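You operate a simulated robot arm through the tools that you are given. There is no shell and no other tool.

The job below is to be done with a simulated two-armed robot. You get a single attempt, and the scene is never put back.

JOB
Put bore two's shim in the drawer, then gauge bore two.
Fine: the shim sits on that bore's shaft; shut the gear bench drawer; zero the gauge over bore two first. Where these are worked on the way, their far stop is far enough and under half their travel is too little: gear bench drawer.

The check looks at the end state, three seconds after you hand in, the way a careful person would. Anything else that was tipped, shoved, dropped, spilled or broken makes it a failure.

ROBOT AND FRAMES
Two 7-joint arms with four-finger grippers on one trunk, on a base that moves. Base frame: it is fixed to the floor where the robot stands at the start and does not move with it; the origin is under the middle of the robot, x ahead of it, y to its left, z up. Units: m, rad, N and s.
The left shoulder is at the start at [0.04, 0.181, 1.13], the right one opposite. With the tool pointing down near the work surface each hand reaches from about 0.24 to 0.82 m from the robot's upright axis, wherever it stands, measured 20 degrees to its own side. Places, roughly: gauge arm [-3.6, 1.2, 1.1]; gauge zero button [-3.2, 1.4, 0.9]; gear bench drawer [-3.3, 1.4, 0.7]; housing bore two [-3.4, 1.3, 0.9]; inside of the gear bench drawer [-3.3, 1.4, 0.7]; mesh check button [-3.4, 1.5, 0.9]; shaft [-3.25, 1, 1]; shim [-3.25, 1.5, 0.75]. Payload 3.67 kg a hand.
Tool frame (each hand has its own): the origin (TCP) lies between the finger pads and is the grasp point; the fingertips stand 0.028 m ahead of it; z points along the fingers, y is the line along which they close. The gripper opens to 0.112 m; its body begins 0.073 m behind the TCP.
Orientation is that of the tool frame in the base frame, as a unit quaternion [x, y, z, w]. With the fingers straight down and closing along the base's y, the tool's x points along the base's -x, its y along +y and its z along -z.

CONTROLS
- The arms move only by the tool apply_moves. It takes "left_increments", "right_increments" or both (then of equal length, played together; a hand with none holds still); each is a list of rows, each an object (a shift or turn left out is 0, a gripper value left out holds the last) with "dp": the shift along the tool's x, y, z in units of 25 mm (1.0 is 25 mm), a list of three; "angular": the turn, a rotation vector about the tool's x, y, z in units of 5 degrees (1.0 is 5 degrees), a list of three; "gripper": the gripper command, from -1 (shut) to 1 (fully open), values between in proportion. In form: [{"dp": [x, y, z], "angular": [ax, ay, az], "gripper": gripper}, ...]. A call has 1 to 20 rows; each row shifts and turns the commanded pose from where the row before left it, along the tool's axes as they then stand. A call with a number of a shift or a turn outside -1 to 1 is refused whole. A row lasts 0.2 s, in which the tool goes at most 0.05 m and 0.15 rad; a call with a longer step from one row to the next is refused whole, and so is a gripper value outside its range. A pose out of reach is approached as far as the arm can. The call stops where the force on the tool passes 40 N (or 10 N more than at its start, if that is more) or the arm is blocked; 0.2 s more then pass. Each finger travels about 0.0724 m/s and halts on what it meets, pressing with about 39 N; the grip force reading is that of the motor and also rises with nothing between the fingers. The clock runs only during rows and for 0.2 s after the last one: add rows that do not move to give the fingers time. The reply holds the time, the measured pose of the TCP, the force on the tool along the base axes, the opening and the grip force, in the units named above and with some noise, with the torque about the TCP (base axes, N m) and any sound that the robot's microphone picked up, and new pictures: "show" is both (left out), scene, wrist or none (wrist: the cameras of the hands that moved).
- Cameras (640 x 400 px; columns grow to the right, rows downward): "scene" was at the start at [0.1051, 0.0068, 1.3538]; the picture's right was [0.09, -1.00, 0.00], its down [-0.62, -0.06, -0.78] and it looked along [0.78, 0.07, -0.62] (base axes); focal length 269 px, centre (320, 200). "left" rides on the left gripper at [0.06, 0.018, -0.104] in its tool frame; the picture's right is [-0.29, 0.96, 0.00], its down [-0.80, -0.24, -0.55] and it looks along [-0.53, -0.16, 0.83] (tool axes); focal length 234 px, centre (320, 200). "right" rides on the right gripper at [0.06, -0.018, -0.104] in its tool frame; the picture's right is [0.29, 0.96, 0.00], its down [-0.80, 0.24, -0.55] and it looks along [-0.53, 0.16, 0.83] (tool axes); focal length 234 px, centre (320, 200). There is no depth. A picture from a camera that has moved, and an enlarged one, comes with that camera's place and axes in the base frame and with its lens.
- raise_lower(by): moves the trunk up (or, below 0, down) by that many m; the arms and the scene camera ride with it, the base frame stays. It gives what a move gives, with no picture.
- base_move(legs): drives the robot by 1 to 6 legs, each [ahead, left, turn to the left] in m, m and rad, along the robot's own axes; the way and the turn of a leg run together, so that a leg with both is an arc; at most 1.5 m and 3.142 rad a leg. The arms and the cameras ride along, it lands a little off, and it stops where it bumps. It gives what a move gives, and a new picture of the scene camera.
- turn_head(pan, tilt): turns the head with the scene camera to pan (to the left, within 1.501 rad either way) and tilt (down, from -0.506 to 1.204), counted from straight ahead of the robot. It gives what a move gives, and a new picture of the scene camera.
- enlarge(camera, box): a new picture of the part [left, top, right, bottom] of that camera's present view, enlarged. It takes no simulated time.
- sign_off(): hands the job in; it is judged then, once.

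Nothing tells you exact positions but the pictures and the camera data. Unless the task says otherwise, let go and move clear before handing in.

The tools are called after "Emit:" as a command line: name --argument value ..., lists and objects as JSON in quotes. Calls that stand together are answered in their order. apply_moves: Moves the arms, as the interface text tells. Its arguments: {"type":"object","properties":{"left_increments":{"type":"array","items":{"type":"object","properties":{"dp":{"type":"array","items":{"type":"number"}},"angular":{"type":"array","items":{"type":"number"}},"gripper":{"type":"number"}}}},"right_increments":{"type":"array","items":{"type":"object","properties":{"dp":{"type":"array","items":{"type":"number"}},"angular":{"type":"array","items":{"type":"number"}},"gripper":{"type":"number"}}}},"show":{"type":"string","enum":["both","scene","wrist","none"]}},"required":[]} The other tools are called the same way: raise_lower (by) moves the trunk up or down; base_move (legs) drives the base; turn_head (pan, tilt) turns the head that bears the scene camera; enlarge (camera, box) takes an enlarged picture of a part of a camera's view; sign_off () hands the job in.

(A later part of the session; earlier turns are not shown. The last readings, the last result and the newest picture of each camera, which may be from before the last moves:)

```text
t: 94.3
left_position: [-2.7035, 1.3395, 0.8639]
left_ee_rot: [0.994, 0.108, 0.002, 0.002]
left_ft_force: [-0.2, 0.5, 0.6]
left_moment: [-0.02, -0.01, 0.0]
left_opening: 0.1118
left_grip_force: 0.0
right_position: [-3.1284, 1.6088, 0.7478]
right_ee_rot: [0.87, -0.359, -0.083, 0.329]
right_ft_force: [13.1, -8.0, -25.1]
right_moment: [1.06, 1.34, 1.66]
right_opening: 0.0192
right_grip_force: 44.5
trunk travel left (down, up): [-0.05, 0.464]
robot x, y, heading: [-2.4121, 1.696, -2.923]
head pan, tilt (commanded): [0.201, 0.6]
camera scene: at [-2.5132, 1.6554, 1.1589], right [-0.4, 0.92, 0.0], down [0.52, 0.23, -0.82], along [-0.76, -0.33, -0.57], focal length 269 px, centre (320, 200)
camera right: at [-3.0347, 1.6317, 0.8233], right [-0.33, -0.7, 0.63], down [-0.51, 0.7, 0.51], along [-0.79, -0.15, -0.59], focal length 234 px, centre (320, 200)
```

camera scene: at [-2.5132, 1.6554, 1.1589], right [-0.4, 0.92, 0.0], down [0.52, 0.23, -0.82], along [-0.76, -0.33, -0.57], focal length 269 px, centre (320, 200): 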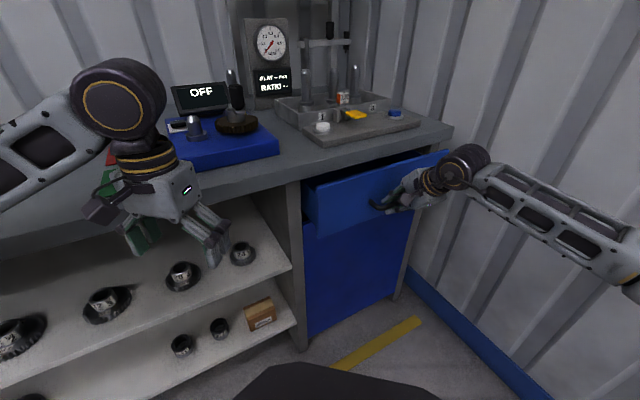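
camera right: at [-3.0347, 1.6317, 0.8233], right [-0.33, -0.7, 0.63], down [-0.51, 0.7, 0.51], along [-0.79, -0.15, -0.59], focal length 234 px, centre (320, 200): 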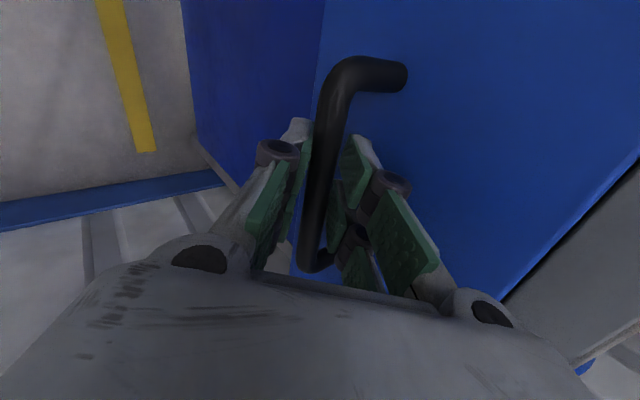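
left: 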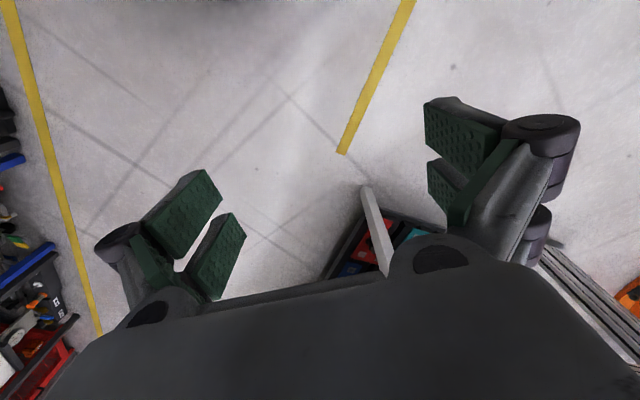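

The drawer slides out smoothly. I'll keep pulling, easing the hand down a few millimetres to relieve the vertical load.

Emit:
apply_moves --right_increments '[{"dp": [-0.1, -0.73, -0.36]}, {"dp": [-0.08, -0.61, -0.51]}, {"dp": [-0.08, -0.61, -0.51]}, {"dp": [-0.08, -0.61, -0.51]}, {"dp": [-0.08, -0.61, -0.51]}, {"dp": [-0.08, -0.61, -0.51]}, {"dp": [-0.08, -0.61, -0.51]}, {"dp": [-0.08, -0.61, -0.51]}, {"dp": [-0.08, -0.61, -0.51]}]' --show "both"

```text
t: 96.3
left_position: [-2.7028, 1.3411, 0.8637]
left_ee_rot: [0.994, 0.108, 0.0, 0.003]
left_ft_force: [0.0, 1.8, 0.4]
left_moment: [0.01, -0.02, -0.01]
left_opening: 0.1123
left_grip_force: 0.0
right_position: [-3.0196, 1.7528, 0.7471]
right_ee_rot: [0.868, -0.359, -0.086, 0.332]
right_ft_force: [11.3, -7.4, 9.4]
right_moment: [1.23, 1.8, 1.23]
right_opening: 0.0195
right_grip_force: 44.9
trunk travel left (down, up): [-0.05, 0.464]
robot x, y, heading: [-2.4092, 1.696, -2.93]
head pan, tilt (commanded): [0.201, 0.6]
camera scene: at [-2.51, 1.656, 1.1593], right [-0.4, 0.92, 0.0], down [0.52, 0.23, -0.83], along [-0.76, -0.33, -0.56], focal length 269 px, centre (320, 200)
camera right: at [-2.9246, 1.7755, 0.8225], right [-0.33, -0.7, 0.64], down [-0.5, 0.7, 0.51], along [-0.8, -0.15, -0.58], focal length 234 px, centre (320, 200)
```

scene: 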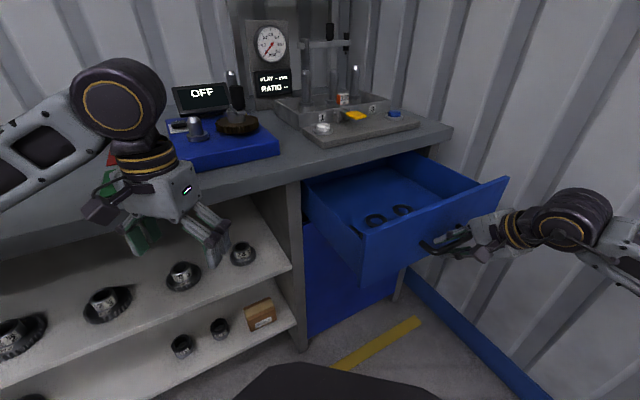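
right: 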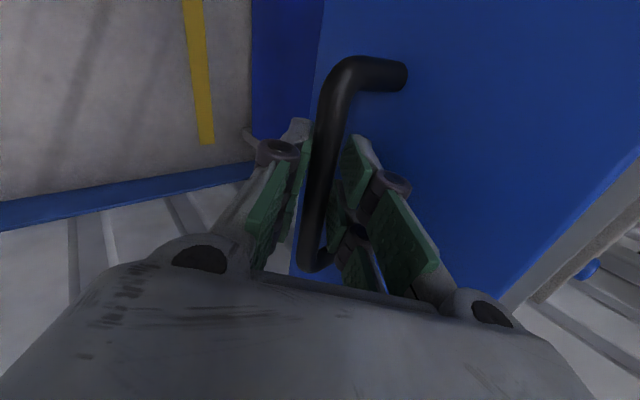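

The drawer is out about 24 cm and holds two dark rings. Let me look at those closely.

Emit:
enlarge --camera "scene" --box '[340, 170, 460, 250]'

Emit:
enlarge --camera "scene" --box '[260, 40, 420, 150]'

```text
5.00 times, centred on (400, 210) of scene
camera zoom: at [-2.51, 1.656, 1.1593], right [-0.4, 0.92, 0.0], down [0.52, 0.23, -0.83], along [-0.76, -0.33, -0.56], focal length 1344 px, centre (-80, 150)
```

zoom: 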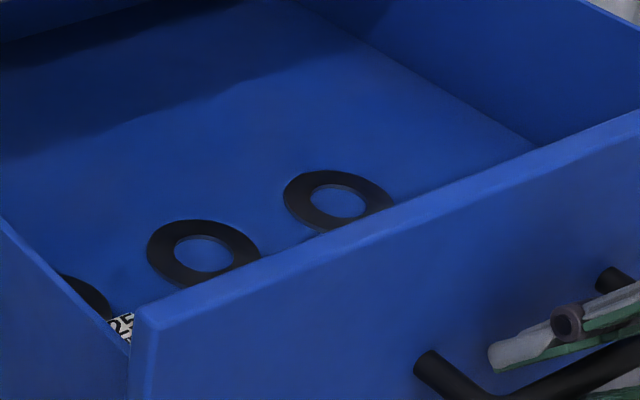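

```text
3.64 times, centred on (340, 95) of scene
camera zoom: at [-2.51, 1.656, 1.1593], right [-0.4, 0.92, 0.0], down [0.52, 0.23, -0.83], along [-0.76, -0.33, -0.56], focal length 978 px, centre (247, 582)
```

zoom: 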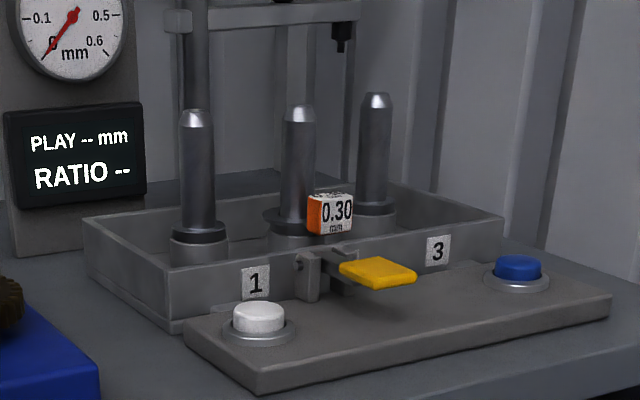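

The drawer holds labelled shims ("25…" is visible on one tag); bore two's own shim is the 0.30 ring still on shaft 2. I'll pull the drawer further until it meets its stop.

Emit:
apply_moves --right_increments '[{"dp": [-0.08, -0.61, -0.51]}, {"dp": [-0.08, -0.61, -0.51]}, {"dp": [-0.08, -0.61, -0.51]}, {"dp": [-0.08, -0.61, -0.51]}, {"dp": [-0.08, -0.61, -0.51]}, {"dp": [-0.08, -0.61, -0.51]}]' --show "scene"

```text
t: 97.6
left_position: [-2.7038, 1.3399, 0.8637]
left_ee_rot: [0.994, 0.109, 0.002, 0.002]
left_ft_force: [0.4, 0.2, 1.0]
left_moment: [-0.05, 0.01, -0.03]
left_opening: 0.112
left_grip_force: 0.1
right_position: [-2.9562, 1.8367, 0.7478]
right_ee_rot: [0.868, -0.355, -0.087, 0.336]
right_ft_force: [-3.0, -9.3, -3.2]
right_moment: [1.48, 2.04, 1.15]
right_opening: 0.0195
right_grip_force: 45.1
trunk travel left (down, up): [-0.05, 0.464]
robot x, y, heading: [-2.4123, 1.6954, -2.928]
head pan, tilt (commanded): [0.201, 0.6]
stopped in row 6 (right hand): the force on the tool passed its limit at 53 N (the readings are from after the stop); the commanded pose is now the measured one
camera scene: at [-2.5115, 1.656, 1.159], right [-0.4, 0.92, 0.0], down [0.52, 0.23, -0.83], along [-0.76, -0.33, -0.56], focal length 269 px, centre (320, 200)
```

scene: 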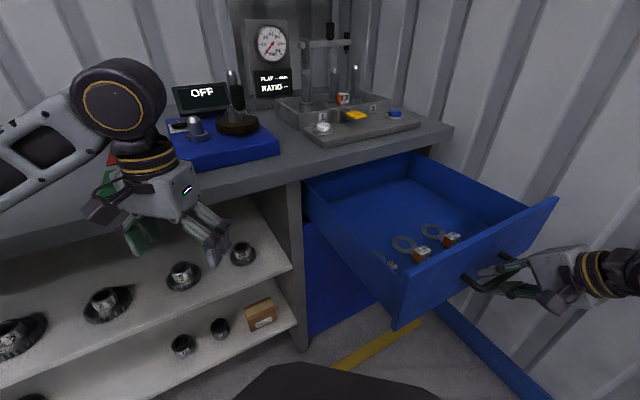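

The drawer hit its far stop at about 0.34 m. Let me read the tags on the shims inside.

Emit:
enlarge --camera "scene" --box '[360, 200, 480, 290]'

```text
4.44 times, centred on (420, 245) of scene
camera zoom: at [-2.5115, 1.656, 1.159], right [-0.4, 0.92, 0.0], down [0.52, 0.23, -0.83], along [-0.76, -0.33, -0.56], focal length 1195 px, centre (-124, 0)
```

zoom: 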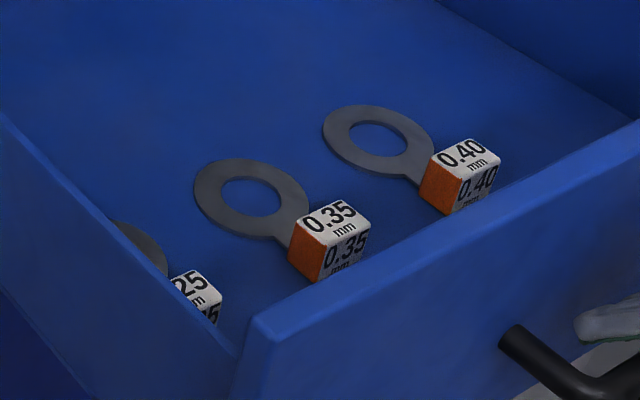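

The drawer has 0.25, 0.35 and 0.40 shims; the 0.30 belongs with them and is the one on shaft 2. I'll let go of the handle and back the hand out.

Emit:
apply_moves --right_increments '[{"gripper": -0.1}, {"gripper": -0.1}, {"gripper": -0.1}, {"dp": [0, 0, -0.6]}, {"dp": [0, 0, -1]}, {"dp": [0, 0, -1]}, {"dp": [0, 0, -1]}, {"dp": [0, 0, -1]}, {"dp": [0, 0, -1]}]' --show "both"

```text
t: 99.6
left_position: [-2.7031, 1.3409, 0.8641]
left_ee_rot: [0.994, 0.109, 0.001, 0.002]
left_ft_force: [-0.5, -0.3, 0.6]
left_moment: [0.02, -0.03, 0.01]
left_opening: 0.1121
left_grip_force: 0.2
right_position: [-2.9023, 1.9105, 0.855]
right_ee_rot: [0.867, -0.357, -0.085, 0.337]
right_ft_force: [1.2, 0.0, 0.3]
right_moment: [0.01, 0.03, 0.03]
right_opening: 0.0503
right_grip_force: 0.1
trunk travel left (down, up): [-0.05, 0.464]
robot x, y, heading: [-2.4081, 1.6979, -2.93]
head pan, tilt (commanded): [0.201, 0.6]
camera scene: at [-2.5114, 1.6562, 1.1591], right [-0.4, 0.92, 0.0], down [0.52, 0.23, -0.83], along [-0.76, -0.33, -0.56], focal length 269 px, centre (320, 200)
camera right: at [-2.8079, 1.9345, 0.9287], right [-0.33, -0.69, 0.64], down [-0.5, 0.7, 0.5], along [-0.8, -0.16, -0.58], focal length 234 px, centre (320, 200)
```

scene: 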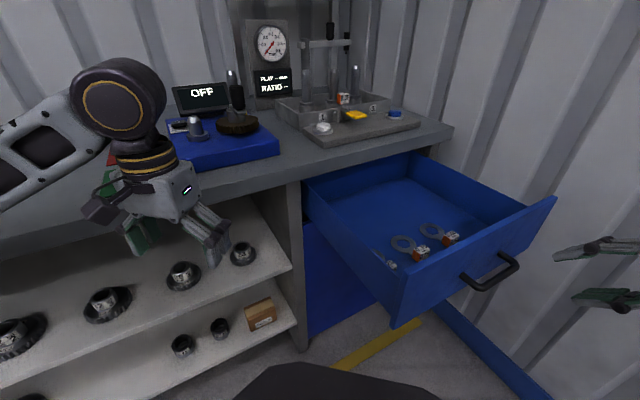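
right: 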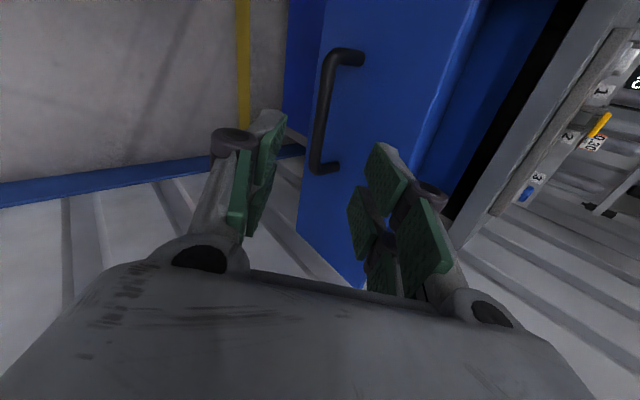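

Hand is clear of the handle. I'll raise the trunk back and roll the wrist so the fingers close sideways, ready for the shim's tag.

Emit:
raise_lower --by 0.2

Emit:
apply_moves --right_increments '[{"angular": [0, 0, -1], "gripper": 0.3}, {"angular": [0, 0, -1]}, {"angular": [0, 0, -1]}, {"angular": [0, 0, -1]}, {"angular": [0, 0, -1]}, {"angular": [0, 0, -1]}, {"angular": [0, 0, -1]}, {"angular": [0, 0, -1]}, {"angular": [0, 0, -1]}, {"angular": [0, 0, -1]}, {"angular": [0, 0, -1]}, {"angular": [0, 0, -1]}, {"angular": [0, 0, -1]}, {"angular": [0, 0, -1]}, {"angular": [0, 0, -1]}, {"angular": [0, 0, -1]}, {"angular": [0, 0, -1]}, {"angular": [0, 0, -1]}]' --show "scene"

```text
t: 101.8
left_position: [-2.7029, 1.3413, 1.0643]
left_ee_rot: [0.994, 0.108, 0.002, 0.002]
left_ft_force: [0.5, 0.1, 0.4]
left_moment: [0.01, 0.02, 0.04]
left_opening: 0.1121
left_grip_force: 0.1
right_position: [-2.9029, 1.9112, 1.057]
right_ee_rot: [0.867, -0.358, -0.086, 0.336]
right_ft_force: [1.1, -0.5, 0.1]
right_moment: [0.01, 0.01, 0.02]
right_opening: 0.0502
right_grip_force: 0.1
trunk travel left (down, up): [-0.25, 0.264]
robot x, y, heading: [-2.4115, 1.692, -2.924]
head pan, tilt (commanded): [0.201, 0.6]
```

```text
t: 105.8
left_position: [-2.704, 1.3396, 1.0647]
left_ee_rot: [0.994, 0.109, 0.001, 0.003]
left_ft_force: [0.4, 0.0, -0.8]
left_moment: [0.0, -0.02, -0.03]
left_opening: 0.112
left_grip_force: 0.1
right_position: [-2.8607, 1.9176, 0.9548]
right_ee_rot: [0.914, 0.306, -0.174, 0.2]
right_ft_force: [-0.7, 0.1, -0.4]
right_moment: [0.0, -0.01, 0.01]
right_opening: 0.0727
right_grip_force: 0.1
right hand out of reach, approached as far as the arm can: row 17, 18
trunk travel left (down, up): [-0.25, 0.264]
robot x, y, heading: [-2.4101, 1.6968, -2.93]
head pan, tilt (commanded): [0.201, 0.6]
stopped in row 18 (right hand): the arm was blocked; the commanded pose is now the measured one
camera scene: at [-2.5127, 1.6563, 1.3603], right [-0.4, 0.92, 0.0], down [0.52, 0.23, -0.82], along [-0.76, -0.33, -0.57], focal length 269 px, centre (320, 200)
```

scene: 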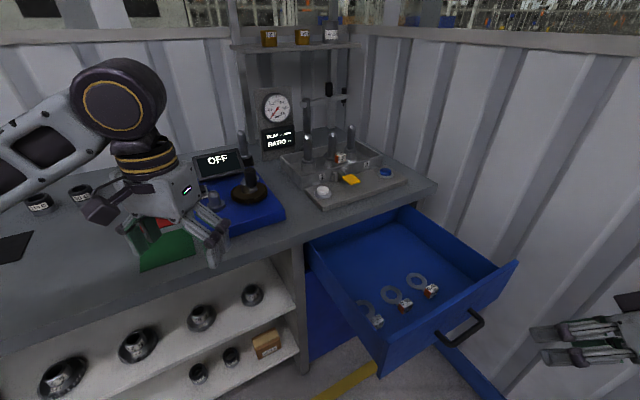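

Good enough for now. I'll drive to the fixture stance: turn left so the right shoulder leads toward bore two, shifting slightly right.

Emit:
base_move --legs '[[0, 0, 1.0]]'

Emit:
turn_head --pan -0.6 --tilt 0.6

```text
t: 109.0
left_position: [-2.2703, 1.2585, 1.0655]
left_ee_rot: [0.821, 0.57, 0.003, 0.001]
left_ft_force: [0.4, 0.1, -0.2]
left_moment: [-0.06, 0.04, 0.02]
left_opening: 0.1121
left_grip_force: 0.1
right_position: [-2.8407, 1.4401, 0.9547]
right_ee_rot: [0.657, 0.706, -0.059, 0.258]
right_ft_force: [-0.4, -0.6, 0.1]
right_moment: [-0.05, -0.02, 0.03]
right_opening: 0.0725
right_grip_force: 0.0
trunk travel left (down, up): [-0.25, 0.264]
robot x, y, heading: [-2.4101, 1.6979, -1.934]
head pan, tilt (commanded): [0.201, 0.6]
camera scene: at [-2.4326, 1.5898, 1.3603], right [-0.99, 0.16, 0.0], down [0.09, 0.56, -0.82], along [-0.13, -0.81, -0.57], focal length 269 px, centre (320, 200)
```

scene: 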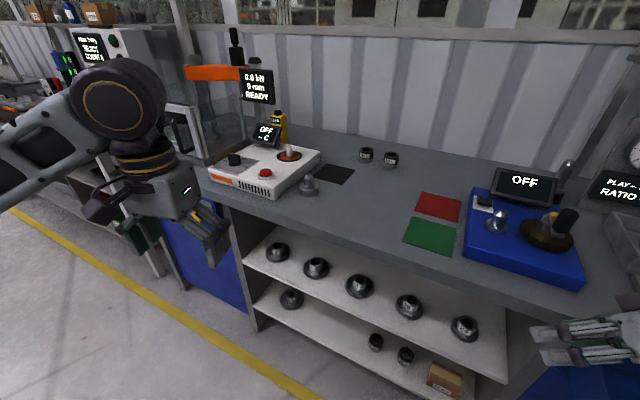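

```text
t: 110.1
left_position: [-2.2712, 1.2567, 1.0648]
left_ee_rot: [0.822, 0.569, 0.002, 0.001]
left_ft_force: [-1.1, 0.6, -0.7]
left_moment: [0.0, 0.04, 0.0]
left_opening: 0.1121
left_grip_force: 0.0
right_position: [-2.84, 1.4402, 0.9546]
right_ee_rot: [0.657, 0.705, -0.058, 0.259]
right_ft_force: [-0.1, 0.6, -0.5]
right_moment: [-0.03, 0.01, 0.01]
right_opening: 0.073
right_grip_force: 0.1
trunk travel left (down, up): [-0.25, 0.264]
robot x, y, heading: [-2.4113, 1.6981, -1.936]
head pan, tilt (commanded): [-0.6, 0.6]
camera scene: at [-2.4909, 1.6265, 1.3603], right [-0.57, 0.82, 0.0], down [0.46, 0.32, -0.82], along [-0.68, -0.47, -0.57], focal length 269 px, centre (320, 200)
```

scene: 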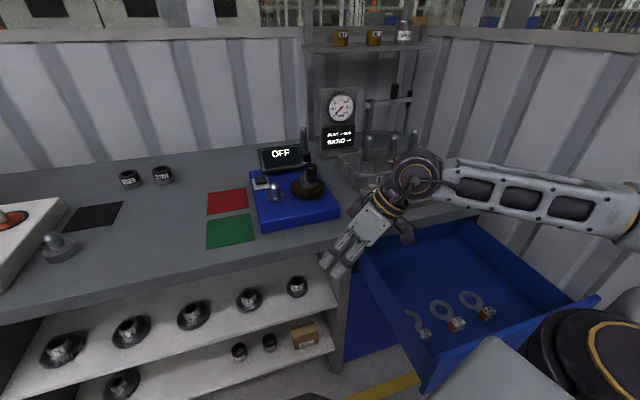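

The hand is left of the fixture and low. I'll raise it, then orient it to 30° forward tilt with fingers closing sideways.

Emit:
apply_moves --right_increments '[{"dp": [-0.44, 0.26, -0.86]}, {"dp": [-0.44, 0.26, -0.86]}, {"dp": [-0.44, 0.26, -0.86]}, {"dp": [-0.44, 0.26, -0.86]}, {"dp": [-0.44, 0.26, -0.86]}, {"angular": [0.751, -0.188, 0.715]}, {"angular": [0.751, -0.188, 0.715]}, {"angular": [0.751, -0.188, 0.715]}, {"angular": [0.751, -0.188, 0.715]}, {"angular": [0.751, -0.188, 0.715]}, {"angular": [0.751, -0.188, 0.715]}, {"angular": [0.751, -0.188, 0.715]}, {"angular": [0.751, -0.188, 0.715]}, {"angular": [0.751, -0.188, 0.715]}]' --show "scene"

```text
t: 113.1
left_position: [-2.2706, 1.2559, 1.0647]
left_ee_rot: [0.822, 0.569, 0.002, 0.002]
left_ft_force: [-0.5, -0.9, -0.4]
left_moment: [0.06, -0.03, -0.02]
left_opening: 0.1119
left_grip_force: 0.1
right_position: [-2.8461, 1.4297, 1.0861]
right_ee_rot: [0.865, 0.431, -0.232, 0.114]
right_ft_force: [0.3, 0.1, 0.5]
right_moment: [0.0, -0.01, -0.04]
right_opening: 0.0729
right_grip_force: 0.1
right hand out of reach, approached as far as the arm can: row 12, 13
trunk travel left (down, up): [-0.25, 0.264]
robot x, y, heading: [-2.4125, 1.6982, -1.935]
head pan, tilt (commanded): [-0.6, 0.6]
camera scene: at [-2.4911, 1.6257, 1.3603], right [-0.57, 0.82, 0.0], down [0.46, 0.32, -0.82], along [-0.68, -0.47, -0.57], focal length 269 px, centre (320, 200)
```

scene: 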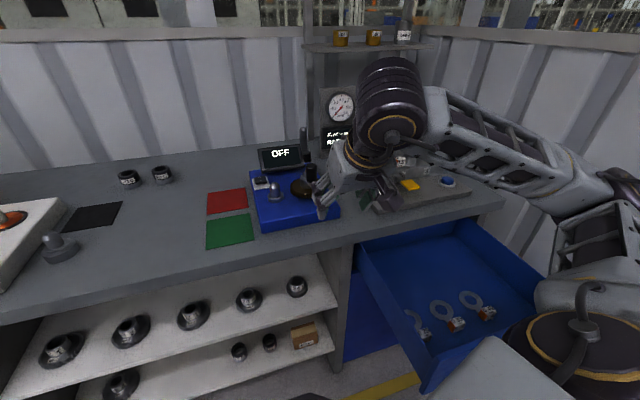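

Orientation is as planned. Let me enlarge the fixture to locate the tag from this viewpoint.

Emit:
enlarge --camera "scene" --box '[330, 60, 490, 220]'

Emit:
enlarge --camera "right" --box '[0, 0, 640, 400]'

```text
2.50 times, centred on (410, 140) of scene
camera zoom: at [-2.4911, 1.6257, 1.3603], right [-0.57, 0.82, 0.0], down [0.46, 0.32, -0.82], along [-0.68, -0.47, -0.57], focal length 672 px, centre (95, 350)
```

zoom: 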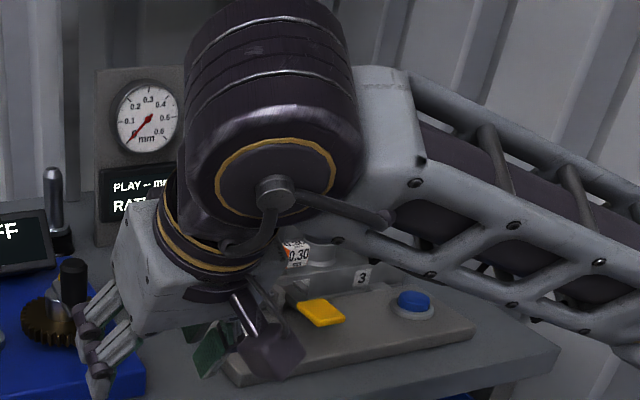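

```text
1.00 times, centred on (320, 200) of right (not enlarged: the box is as wide or as high as the picture)
camera zoom: at [-2.7972, 1.5242, 1.1479], right [0.91, -0.38, -0.15], down [-0.06, -0.48, 0.88], along [-0.4, -0.79, -0.46], focal length 234 px, centre (320, 200)
```

zoom: 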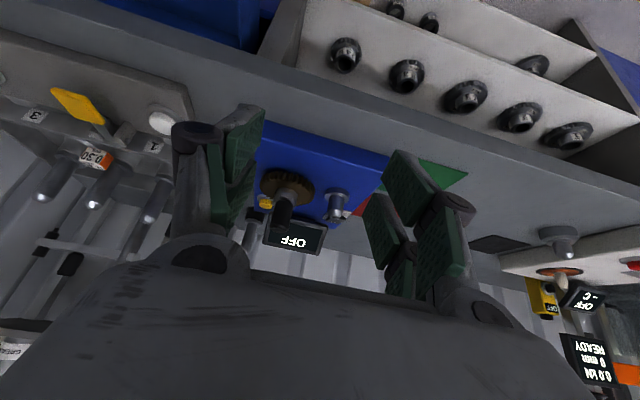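

The tag works out near [-3.39, 1.357, 0.922]. I'll move the hand to a staging point in front of and above it.

Emit:
apply_moves --right_increments '[{"dp": [-0.461, -0.918, 0.341]}, {"dp": [-0.461, -0.918, 0.341]}, {"dp": [-0.461, -0.918, 0.341]}, {"dp": [-0.461, -0.918, 0.341]}, {"dp": [-0.461, -0.918, 0.341]}, {"dp": [-0.461, -0.918, 0.341]}, {"dp": [-0.461, -0.918, 0.341]}, {"dp": [-0.461, -0.918, 0.341]}, {"dp": [-0.461, -0.918, 0.341]}, {"dp": [-0.461, -0.918, 0.341]}, {"dp": [-0.461, -0.918, 0.341]}, {"dp": [-0.461, -0.918, 0.341]}, {"dp": [-0.461, -0.918, 0.341]}, {"dp": [-0.461, -0.918, 0.341]}, {"dp": [-0.461, -0.918, 0.341]}, {"dp": [-0.461, -0.918, 0.341]}]' --show "both"

```text
t: 116.5
left_position: [-2.2723, 1.2577, 1.0655]
left_ee_rot: [0.822, 0.57, 0.002, 0.003]
left_ft_force: [0.1, 0.0, 0.2]
left_moment: [0.02, -0.02, 0.03]
left_opening: 0.1122
left_grip_force: 0.1
right_position: [-3.2762, 1.4725, 1.0585]
right_ee_rot: [0.864, 0.432, -0.232, 0.116]
right_ft_force: [0.1, 0.3, 0.0]
right_moment: [0.01, -0.04, 0.03]
right_opening: 0.0726
right_grip_force: 0.0
trunk travel left (down, up): [-0.25, 0.264]
robot x, y, heading: [-2.4108, 1.6993, -1.93]
head pan, tilt (commanded): [-0.6, 0.6]
camera scene: at [-2.4925, 1.6265, 1.3602], right [-0.57, 0.82, 0.0], down [0.47, 0.32, -0.82], along [-0.68, -0.47, -0.57], focal length 269 px, centre (320, 200)
camera right: at [-3.2279, 1.5669, 1.1195], right [0.92, -0.38, -0.14], down [-0.06, -0.47, 0.88], along [-0.4, -0.8, -0.46], focal length 234 px, centre (320, 200)
```

scene: 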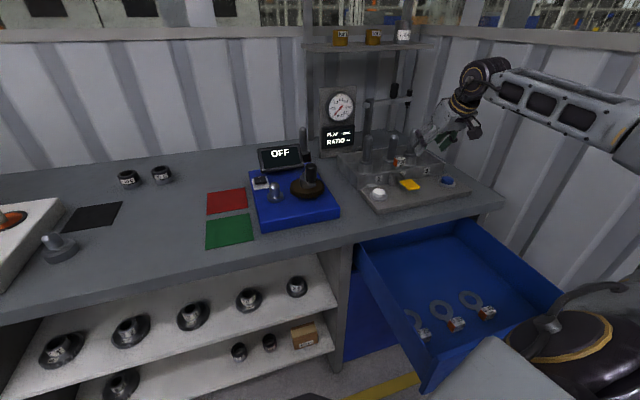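
right: 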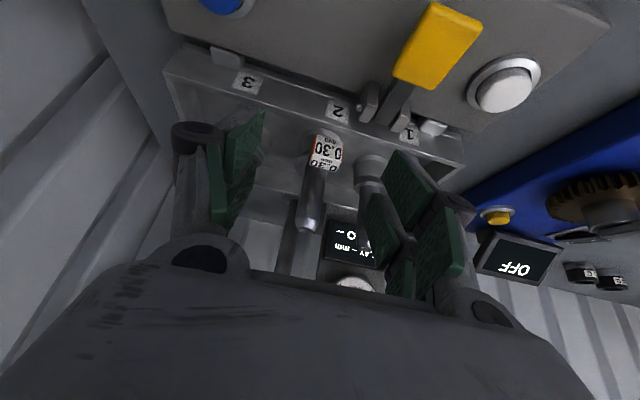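

The hand is well placed and the wrist camera sees the 0.30 tag between the fingers. I'll enlarge both views to fix the tag's position precisely.

Emit:
enlarge --camera "right" --box '[240, 60, 440, 260]'

Emit:
enlarge --camera "scene" --box '[340, 110, 460, 210]'

```text
2.00 times, centred on (340, 160) of right
camera zoom: at [-3.2279, 1.5669, 1.1195], right [0.92, -0.38, -0.14], down [-0.06, -0.47, 0.88], along [-0.4, -0.8, -0.46], focal length 468 px, centre (280, 280)
```

zoom: 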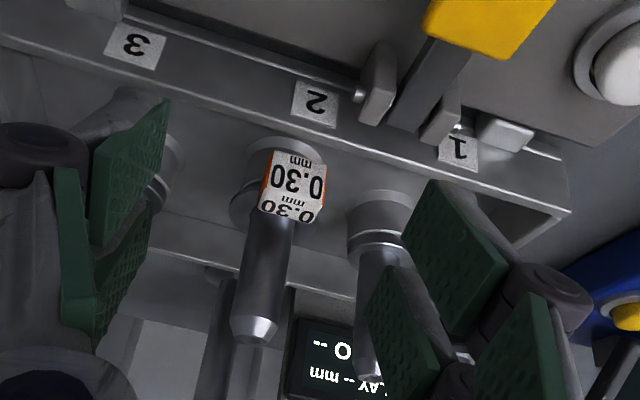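

```text
4.00 times, centred on (400, 160) of scene
camera zoom: at [-2.4925, 1.6265, 1.3602], right [-0.57, 0.82, 0.0], down [0.47, 0.32, -0.82], along [-0.68, -0.47, -0.57], focal length 1075 px, centre (0, 360)
```

zoom: 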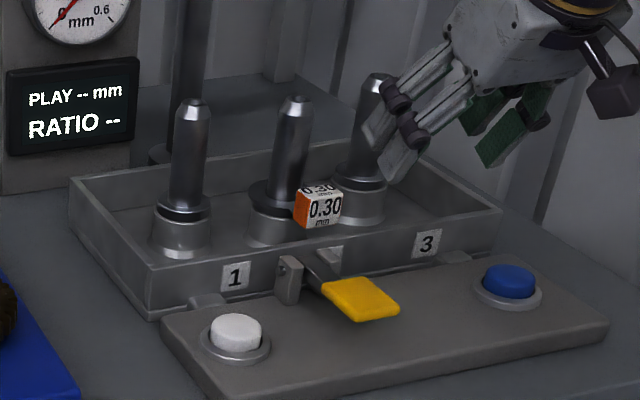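

The tag centre works out at about [-3.326, 1.374, 0.949] (a ~36 mm cube just above the housing's front wall). I'll align over it, descend most of the way and check again.

Emit:
apply_moves --right_increments '[{"dp": [-0.79, 0.4, 0], "gripper": 0.3}, {"dp": [-0.79, 0.4, 0]}, {"dp": [0, 0, 0.9]}, {"dp": [0, 0, 0.9]}, {"dp": [0, 0, 0.9]}]' --show "both"

Emit:
enlarge --camera "right" --box '[200, 60, 440, 260]'

Emit:
enlarge --camera "scene" --box '[350, 110, 450, 210]'

```text
t: 117.7
left_position: [-2.2704, 1.2572, 1.065]
left_ee_rot: [0.821, 0.57, 0.002, 0.001]
left_ft_force: [-0.1, -0.5, 0.1]
left_moment: [0.02, 0.01, -0.02]
left_opening: 0.112
left_grip_force: 0.0
right_position: [-3.2996, 1.4023, 1.0217]
right_ee_rot: [0.864, 0.43, -0.234, 0.115]
right_ft_force: [-0.2, 0.3, -0.5]
right_moment: [-0.02, -0.01, 0.04]
right_opening: 0.0727
right_grip_force: 0.0
trunk travel left (down, up): [-0.25, 0.264]
robot x, y, heading: [-2.4054, 1.6983, -1.934]
head pan, tilt (commanded): [-0.6, 0.6]
camera scene: at [-2.4916, 1.6261, 1.3603], right [-0.57, 0.82, 0.0], down [0.46, 0.32, -0.82], along [-0.68, -0.47, -0.57], focal length 269 px, centre (320, 200)
camera right: at [-3.2509, 1.497, 1.0829], right [0.91, -0.38, -0.15], down [-0.06, -0.47, 0.88], along [-0.4, -0.8, -0.45], focal length 234 px, centre (320, 200)
```

scene: 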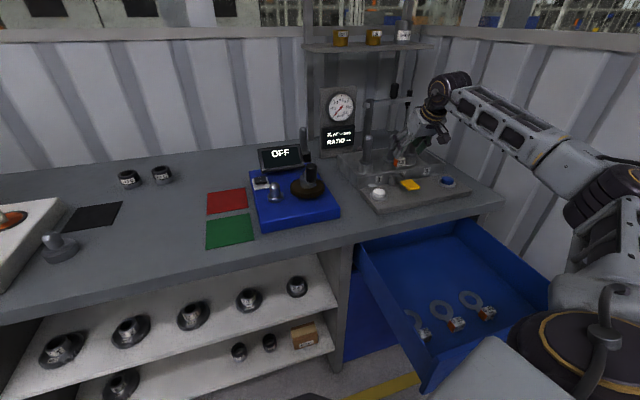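
right: 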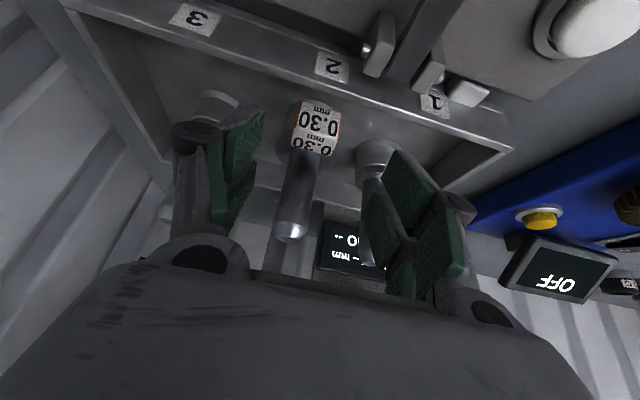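

```text
2.00 times, centred on (320, 160) of right
camera zoom: at [-3.2509, 1.497, 1.0829], right [0.91, -0.38, -0.15], down [-0.06, -0.47, 0.88], along [-0.4, -0.8, -0.45], focal length 468 px, centre (320, 280)
```

zoom: 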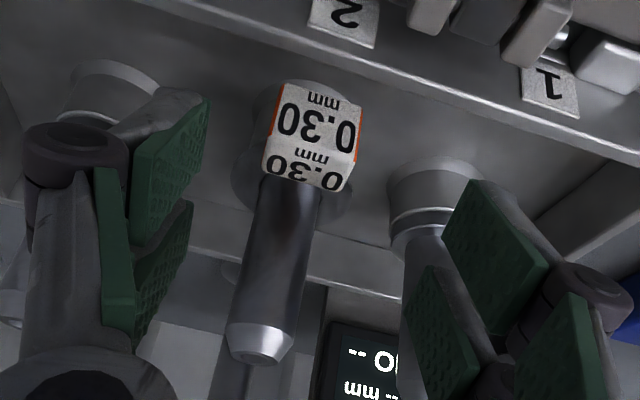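

```text
4.00 times, centred on (400, 160) of scene
camera zoom: at [-2.4916, 1.6261, 1.3603], right [-0.57, 0.82, 0.0], down [0.46, 0.32, -0.82], along [-0.68, -0.47, -0.57], focal length 1075 px, centre (0, 360)
```

zoom: 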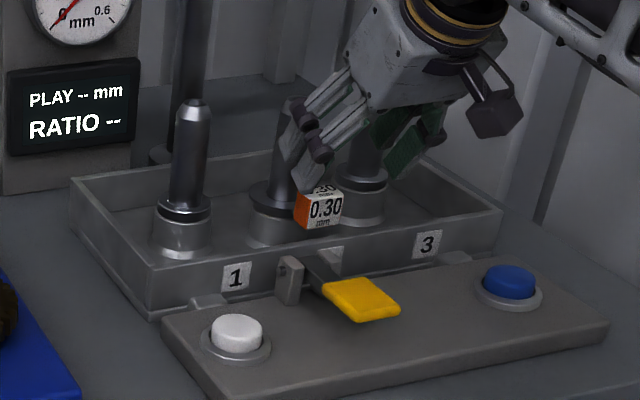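

Tag is centred between the fingers, about 8 cm ahead. I'll descend the last 5.5 cm so the fingertips straddle the tag's upper half.

Emit:
apply_moves --right_increments '[{"dp": [0.02, -0.05, 0.73]}, {"dp": [0.02, -0.05, 0.73]}, {"dp": [0.02, -0.05, 0.73]}]' --show "none"

Emit:
enlarge --camera "right" --box '[200, 60, 440, 260]'

Emit:
enlarge --camera "scene" --box '[350, 110, 450, 210]'

```text
t: 118.5
left_position: [-2.2687, 1.2563, 1.0653]
left_ee_rot: [0.821, 0.571, 0.002, 0.001]
left_ft_force: [-0.1, 0.0, 0.1]
left_moment: [-0.01, 0.01, -0.03]
left_opening: 0.1119
left_grip_force: 0.1
right_position: [-3.3025, 1.3706, 0.9631]
right_ee_rot: [0.863, 0.433, -0.227, 0.125]
right_ft_force: [-17.5, -34.8, 24.9]
right_moment: [-1.9, -0.99, -1.34]
right_opening: 0.0752
right_grip_force: 2.5
right hand out of reach, approached as far as the arm can: row 1
trunk travel left (down, up): [-0.25, 0.264]
robot x, y, heading: [-2.4125, 1.6993, -1.933]
head pan, tilt (commanded): [-0.6, 0.6]
```

```text
2.00 times, centred on (320, 160) of right
camera zoom: at [-3.2557, 1.4657, 1.0238], right [0.92, -0.37, -0.13], down [-0.07, -0.46, 0.88], along [-0.39, -0.8, -0.45], focal length 468 px, centre (320, 280)
```

zoom: 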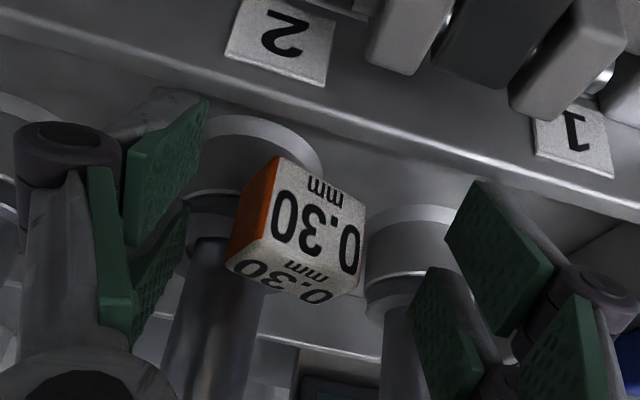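

```text
4.00 times, centred on (400, 160) of scene
camera zoom: at [-2.4897, 1.6246, 1.3606], right [-0.57, 0.82, 0.0], down [0.46, 0.32, -0.83], along [-0.68, -0.47, -0.56], focal length 1075 px, centre (0, 360)
```

zoom: 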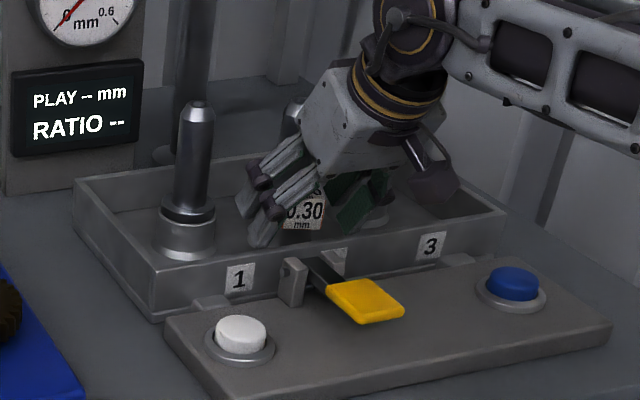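

I touched the housing: the arm was at its reach limit and the hand dropped a little short, nudging the shim round on its shaft. I'll back the hand out along its axis right away and look.

Emit:
apply_moves --right_increments '[{"dp": [0, 0, -0.7]}, {"dp": [0, 0, -1]}, {"dp": [0, 0, -1]}, {"dp": [0, 0, -1]}, {"dp": [0, 0, -1]}, {"dp": [0, 0, -1]}]' --show "both"

Emit:
enlarge --camera "scene" --box '[350, 110, 450, 210]'

```text
t: 118.8
left_position: [-2.2699, 1.2569, 1.0642]
left_ee_rot: [0.821, 0.572, 0.003, 0.002]
left_ft_force: [0.1, -0.1, -0.2]
left_moment: [-0.02, -0.03, -0.02]
left_opening: 0.1119
left_grip_force: 0.0
right_position: [-3.3043, 1.3709, 0.9616]
right_ee_rot: [0.863, 0.433, -0.229, 0.121]
right_ft_force: [-1.6, -6.8, 1.6]
right_moment: [-0.25, -0.06, -0.3]
right_opening: 0.0736
right_grip_force: 0.4
trunk travel left (down, up): [-0.25, 0.264]
robot x, y, heading: [-2.4141, 1.6973, -1.932]
head pan, tilt (commanded): [-0.6, 0.6]
stopped in row 1 (right hand): the force on the tool passed its limit at 74 N (the readings are from after the stop); the commanded pose is now the measured one
camera scene: at [-2.4917, 1.6256, 1.3601], right [-0.57, 0.82, 0.0], down [0.46, 0.32, -0.82], along [-0.68, -0.47, -0.57], focal length 269 px, centre (320, 200)
camera right: at [-3.2579, 1.4663, 1.023], right [0.92, -0.37, -0.13], down [-0.06, -0.47, 0.88], along [-0.39, -0.8, -0.45], focal length 234 px, centre (320, 200)
```

scene: 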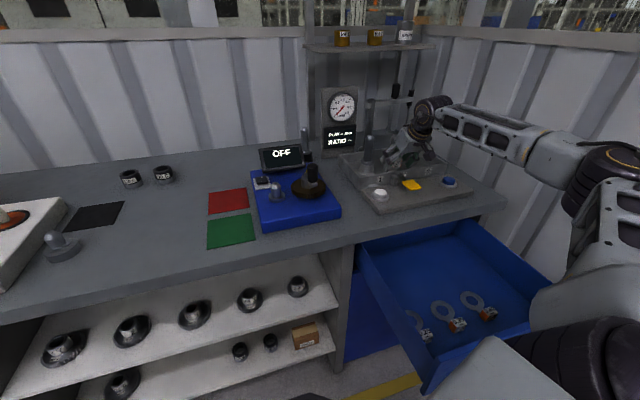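
right: 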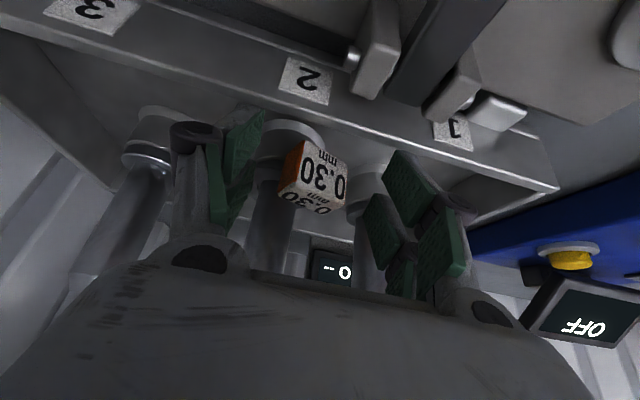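

```text
4.00 times, centred on (400, 160) of scene
camera zoom: at [-2.4917, 1.6256, 1.3601], right [-0.57, 0.82, 0.0], down [0.46, 0.32, -0.82], along [-0.68, -0.47, -0.57], focal length 1075 px, centre (0, 360)
```

zoom: 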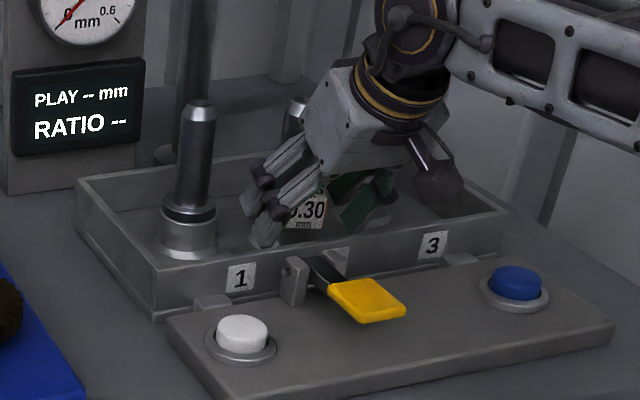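

The fingers sit just inside the front wall, so backing out diagonally pressed on it. I'll lift straight up instead, slowly at first.

Emit:
apply_moves --right_increments '[{"dp": [-0.25, 0, -0.43]}, {"dp": [-0.25, 0, -0.43]}, {"dp": [-0.5, 0, -0.86]}, {"dp": [-0.5, 0, -0.86]}, {"dp": [-0.5, 0, -0.86]}]' --show "both"

Emit:
enlarge --camera "scene" --box '[350, 110, 450, 210]'

```text
t: 120.0
left_position: [-2.2704, 1.2572, 1.0655]
left_ee_rot: [0.821, 0.571, 0.002, 0.002]
left_ft_force: [-0.6, 0.3, -0.1]
left_moment: [0.0, 0.01, 0.01]
left_opening: 0.1121
left_grip_force: 0.1
right_position: [-3.3008, 1.3727, 1.0626]
right_ee_rot: [0.864, 0.431, -0.229, 0.119]
right_ft_force: [0.3, -0.6, -0.1]
right_moment: [-0.03, 0.01, -0.04]
right_opening: 0.0731
right_grip_force: 0.0
right hand out of reach, approached as far as the arm can: row 4
trunk travel left (down, up): [-0.25, 0.264]
robot x, y, heading: [-2.4106, 1.6984, -1.931]
head pan, tilt (commanded): [-0.6, 0.6]
camera scene: at [-2.4906, 1.6257, 1.3603], right [-0.57, 0.82, 0.0], down [0.46, 0.32, -0.83], along [-0.68, -0.47, -0.56], focal length 269 px, centre (320, 200)
camera right: at [-3.2524, 1.4667, 1.1236], right [0.92, -0.38, -0.14], down [-0.06, -0.47, 0.88], along [-0.4, -0.8, -0.46], focal length 234 px, centre (320, 200)
```

scene: 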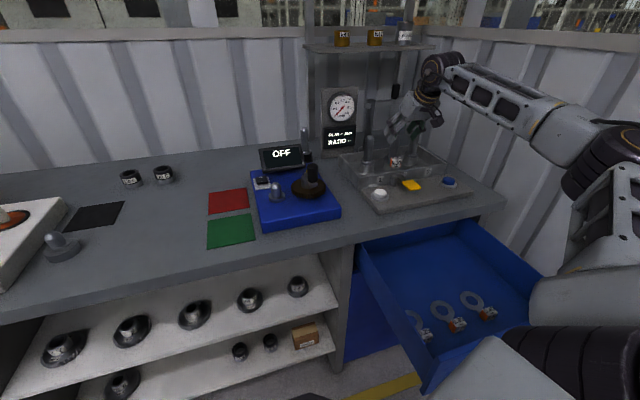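
right: 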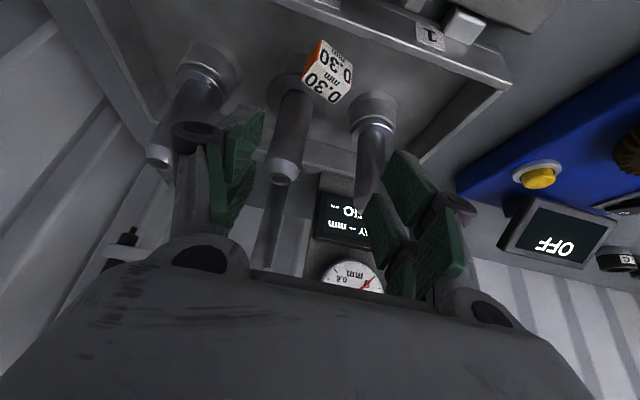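

```text
4.00 times, centred on (400, 160) of scene
camera zoom: at [-2.4906, 1.6257, 1.3603], right [-0.57, 0.82, 0.0], down [0.46, 0.32, -0.83], along [-0.68, -0.47, -0.56], focal length 1075 px, centre (0, 360)
```

zoom: 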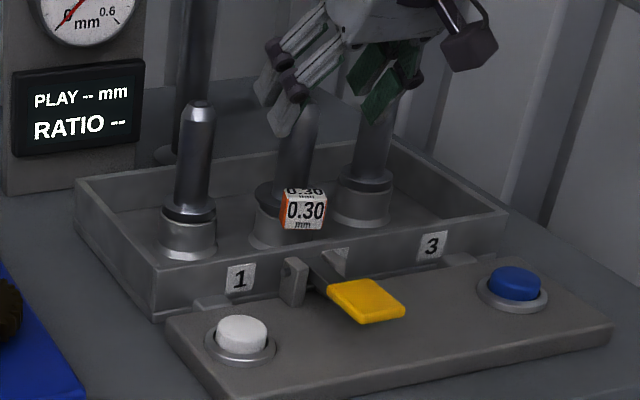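

Free, and the shim is still seated on shaft 2, just turned a bit. I'll back the hand away, then shift the base closer (the step I'd skipped) so the arm isn't at its limit.

Emit:
apply_moves --right_increments '[{"dp": [0.63, 0, -0.83]}, {"dp": [0.63, 0, -0.83]}, {"dp": [0.63, 0, -0.83]}, {"dp": [0.63, 0, -0.83]}, {"dp": [0.63, 0, -0.83]}]' --show "none"

Emit:
base_move --legs '[[0.0, -0.11, 0.0]]'

```text
t: 121.2
left_position: [-2.269, 1.2586, 1.0645]
left_ee_rot: [0.821, 0.571, 0.001, 0.003]
left_ft_force: [0.8, -0.7, -0.7]
left_moment: [-0.01, -0.01, -0.02]
left_opening: 0.1118
left_grip_force: 0.2
right_position: [-3.2299, 1.4711, 1.1135]
right_ee_rot: [0.863, 0.434, -0.229, 0.12]
right_ft_force: [0.0, 0.7, -0.3]
right_moment: [-0.04, -0.01, 0.02]
right_opening: 0.0728
right_grip_force: 0.1
trunk travel left (down, up): [-0.25, 0.264]
robot x, y, heading: [-2.4125, 1.6965, -1.927]
head pan, tilt (commanded): [-0.6, 0.6]
```

```text
t: 122.4
left_position: [-2.3711, 1.2964, 1.0648]
left_ee_rot: [0.821, 0.571, 0.002, 0.001]
left_ft_force: [0.1, 0.4, 0.2]
left_moment: [0.01, -0.01, 0.05]
left_opening: 0.112
left_grip_force: 0.0
right_position: [-3.3315, 1.5096, 1.1123]
right_ee_rot: [0.864, 0.432, -0.228, 0.12]
right_ft_force: [-0.3, 0.1, 0.6]
right_moment: [-0.01, -0.03, 0.03]
right_opening: 0.073
right_grip_force: 0.1
trunk travel left (down, up): [-0.25, 0.264]
robot x, y, heading: [-2.5136, 1.7361, -1.931]
head pan, tilt (commanded): [-0.6, 0.6]
camera scene: at [-2.5927, 1.6641, 1.3603], right [-0.57, 0.82, 0.0], down [0.46, 0.32, -0.82], along [-0.68, -0.47, -0.57], focal length 269 px, centre (320, 200)
```

scene: 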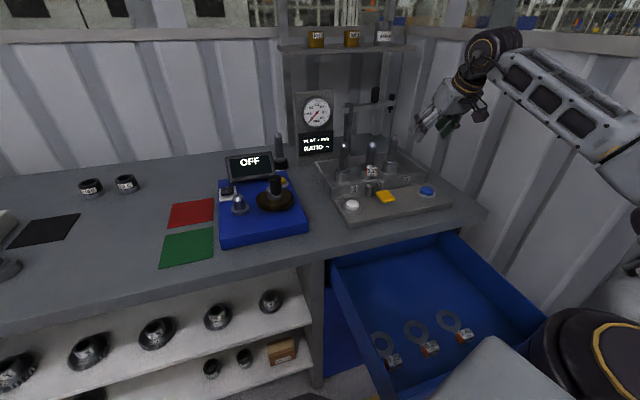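

Good, I'm about 10 cm nearer now. Re-measuring the tag from both cameras.

Emit:
enlarge --camera "scene" --box '[310, 120, 450, 230]'

Emit:
enlarge --camera "right" --box '[240, 60, 480, 260]'

```text
3.64 times, centred on (380, 175) of scene
camera zoom: at [-2.5927, 1.6641, 1.3603], right [-0.57, 0.82, 0.0], down [0.46, 0.32, -0.82], along [-0.68, -0.47, -0.57], focal length 978 px, centre (102, 291)
```

zoom: 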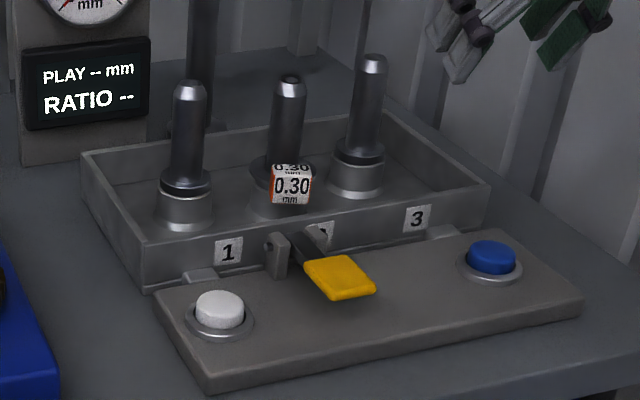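

```text
2.00 times, centred on (360, 160) of right
camera zoom: at [-3.2849, 1.6046, 1.1741], right [0.92, -0.37, -0.13], down [-0.06, -0.47, 0.88], along [-0.39, -0.8, -0.46], focal length 468 px, centre (240, 280)
```

zoom: 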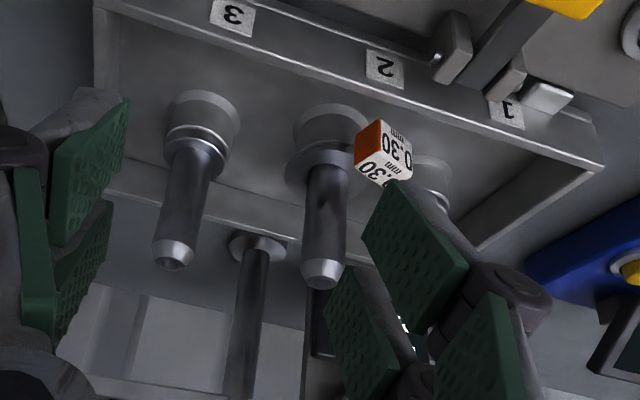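

The tag centre is now at [-3.312, 1.364, 0.950] and shaft 2's top at about [-3.358, 1.331, 1.02]. I'll raise the trunk a little, turn the tool to match the tag (20° yaw, steeper), and go to a pre-grasp.

Emit:
raise_lower --by 0.08

Emit:
apply_moves --right_increments '[{"angular": [0.418, 0.494, 0.907], "gripper": 0.1}, {"angular": [0.418, 0.494, 0.907]}, {"angular": [0.418, 0.494, 0.907]}, {"angular": [0.418, 0.494, 0.907]}, {"dp": [0.157, 0.887, 0.978]}, {"dp": [0.157, 0.887, 0.978]}, {"dp": [0.157, 0.887, 0.978]}, {"dp": [0.157, 0.887, 0.978]}, {"dp": [0.157, 0.887, 0.978]}, {"dp": [0.157, 0.887, 0.978]}]' --show "both"

Emit:
enlarge --camera "right" --box '[200, 60, 440, 260]'

Emit:
enlarge --camera "scene" --box '[310, 130, 450, 240]'

```text
t: 123.5
left_position: [-2.3717, 1.295, 1.1442]
left_ee_rot: [0.821, 0.571, 0.003, 0.002]
left_ft_force: [0.4, -0.2, -1.1]
left_moment: [-0.01, 0.01, 0.0]
left_opening: 0.112
left_grip_force: 0.0
right_position: [-3.332, 1.5085, 1.193]
right_ee_rot: [0.864, 0.432, -0.227, 0.121]
right_ft_force: [0.0, 0.5, -0.3]
right_moment: [-0.01, 0.0, 0.0]
right_opening: 0.0727
right_grip_force: 0.0
trunk travel left (down, up): [-0.33, 0.184]
robot x, y, heading: [-2.5138, 1.7357, -1.929]
head pan, tilt (commanded): [-0.6, 0.6]
```

```text
t: 125.7
left_position: [-2.3703, 1.2936, 1.1429]
left_ee_rot: [0.821, 0.571, 0.003, 0.001]
left_ft_force: [0.5, 0.6, 0.3]
left_moment: [0.03, 0.0, 0.01]
left_opening: 0.1119
left_grip_force: 0.0
right_position: [-3.2811, 1.3809, 1.0474]
right_ee_rot: [0.944, 0.282, -0.163, 0.054]
right_ft_force: [-0.6, -0.2, -0.7]
right_moment: [-0.01, -0.05, 0.04]
right_opening: 0.0618
right_grip_force: 0.1
trunk travel left (down, up): [-0.33, 0.184]
robot x, y, heading: [-2.5101, 1.7354, -1.929]
head pan, tilt (commanded): [-0.6, 0.6]
camera scene: at [-2.5927, 1.6628, 1.4393], right [-0.57, 0.82, 0.0], down [0.46, 0.32, -0.82], along [-0.68, -0.47, -0.57], focal length 269 px, centre (320, 200)
camera right: at [-3.2137, 1.4477, 1.1264], right [0.75, -0.65, -0.09], down [-0.34, -0.5, 0.79], along [-0.56, -0.57, -0.6], focal length 234 px, centre (320, 200)
```

scene: 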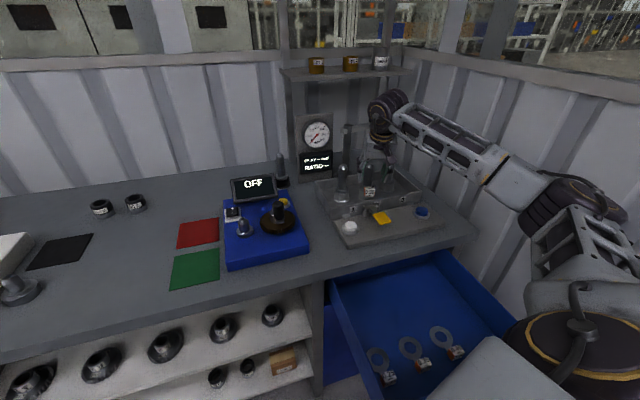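
right: 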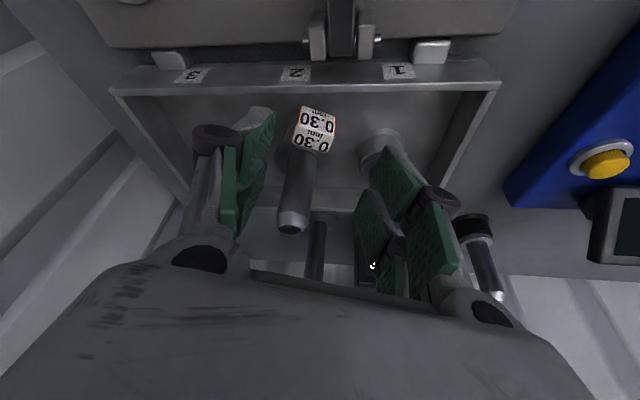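

```text
2.00 times, centred on (320, 160) of right
camera zoom: at [-3.2137, 1.4477, 1.1264], right [0.75, -0.65, -0.09], down [-0.34, -0.5, 0.79], along [-0.56, -0.57, -0.6], focal length 468 px, centre (320, 280)
```

zoom: 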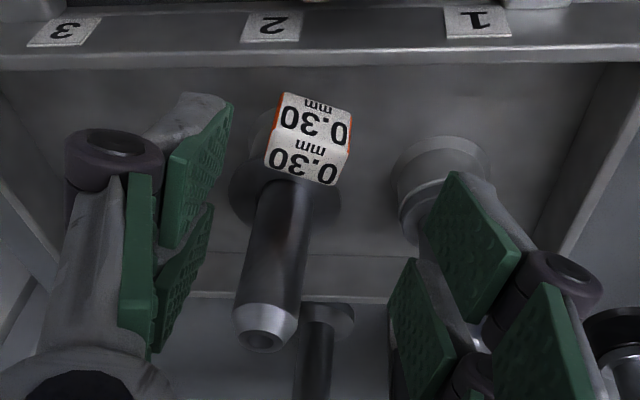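

```text
3.64 times, centred on (380, 185) of scene
camera zoom: at [-2.5927, 1.6628, 1.4393], right [-0.57, 0.82, 0.0], down [0.46, 0.32, -0.82], along [-0.68, -0.47, -0.57], focal length 978 px, centre (102, 254)
```

zoom: 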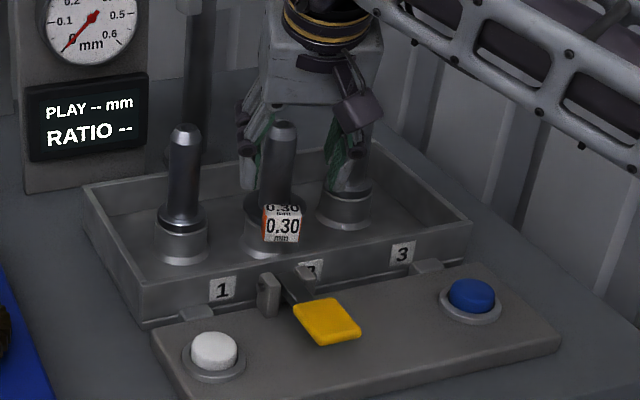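

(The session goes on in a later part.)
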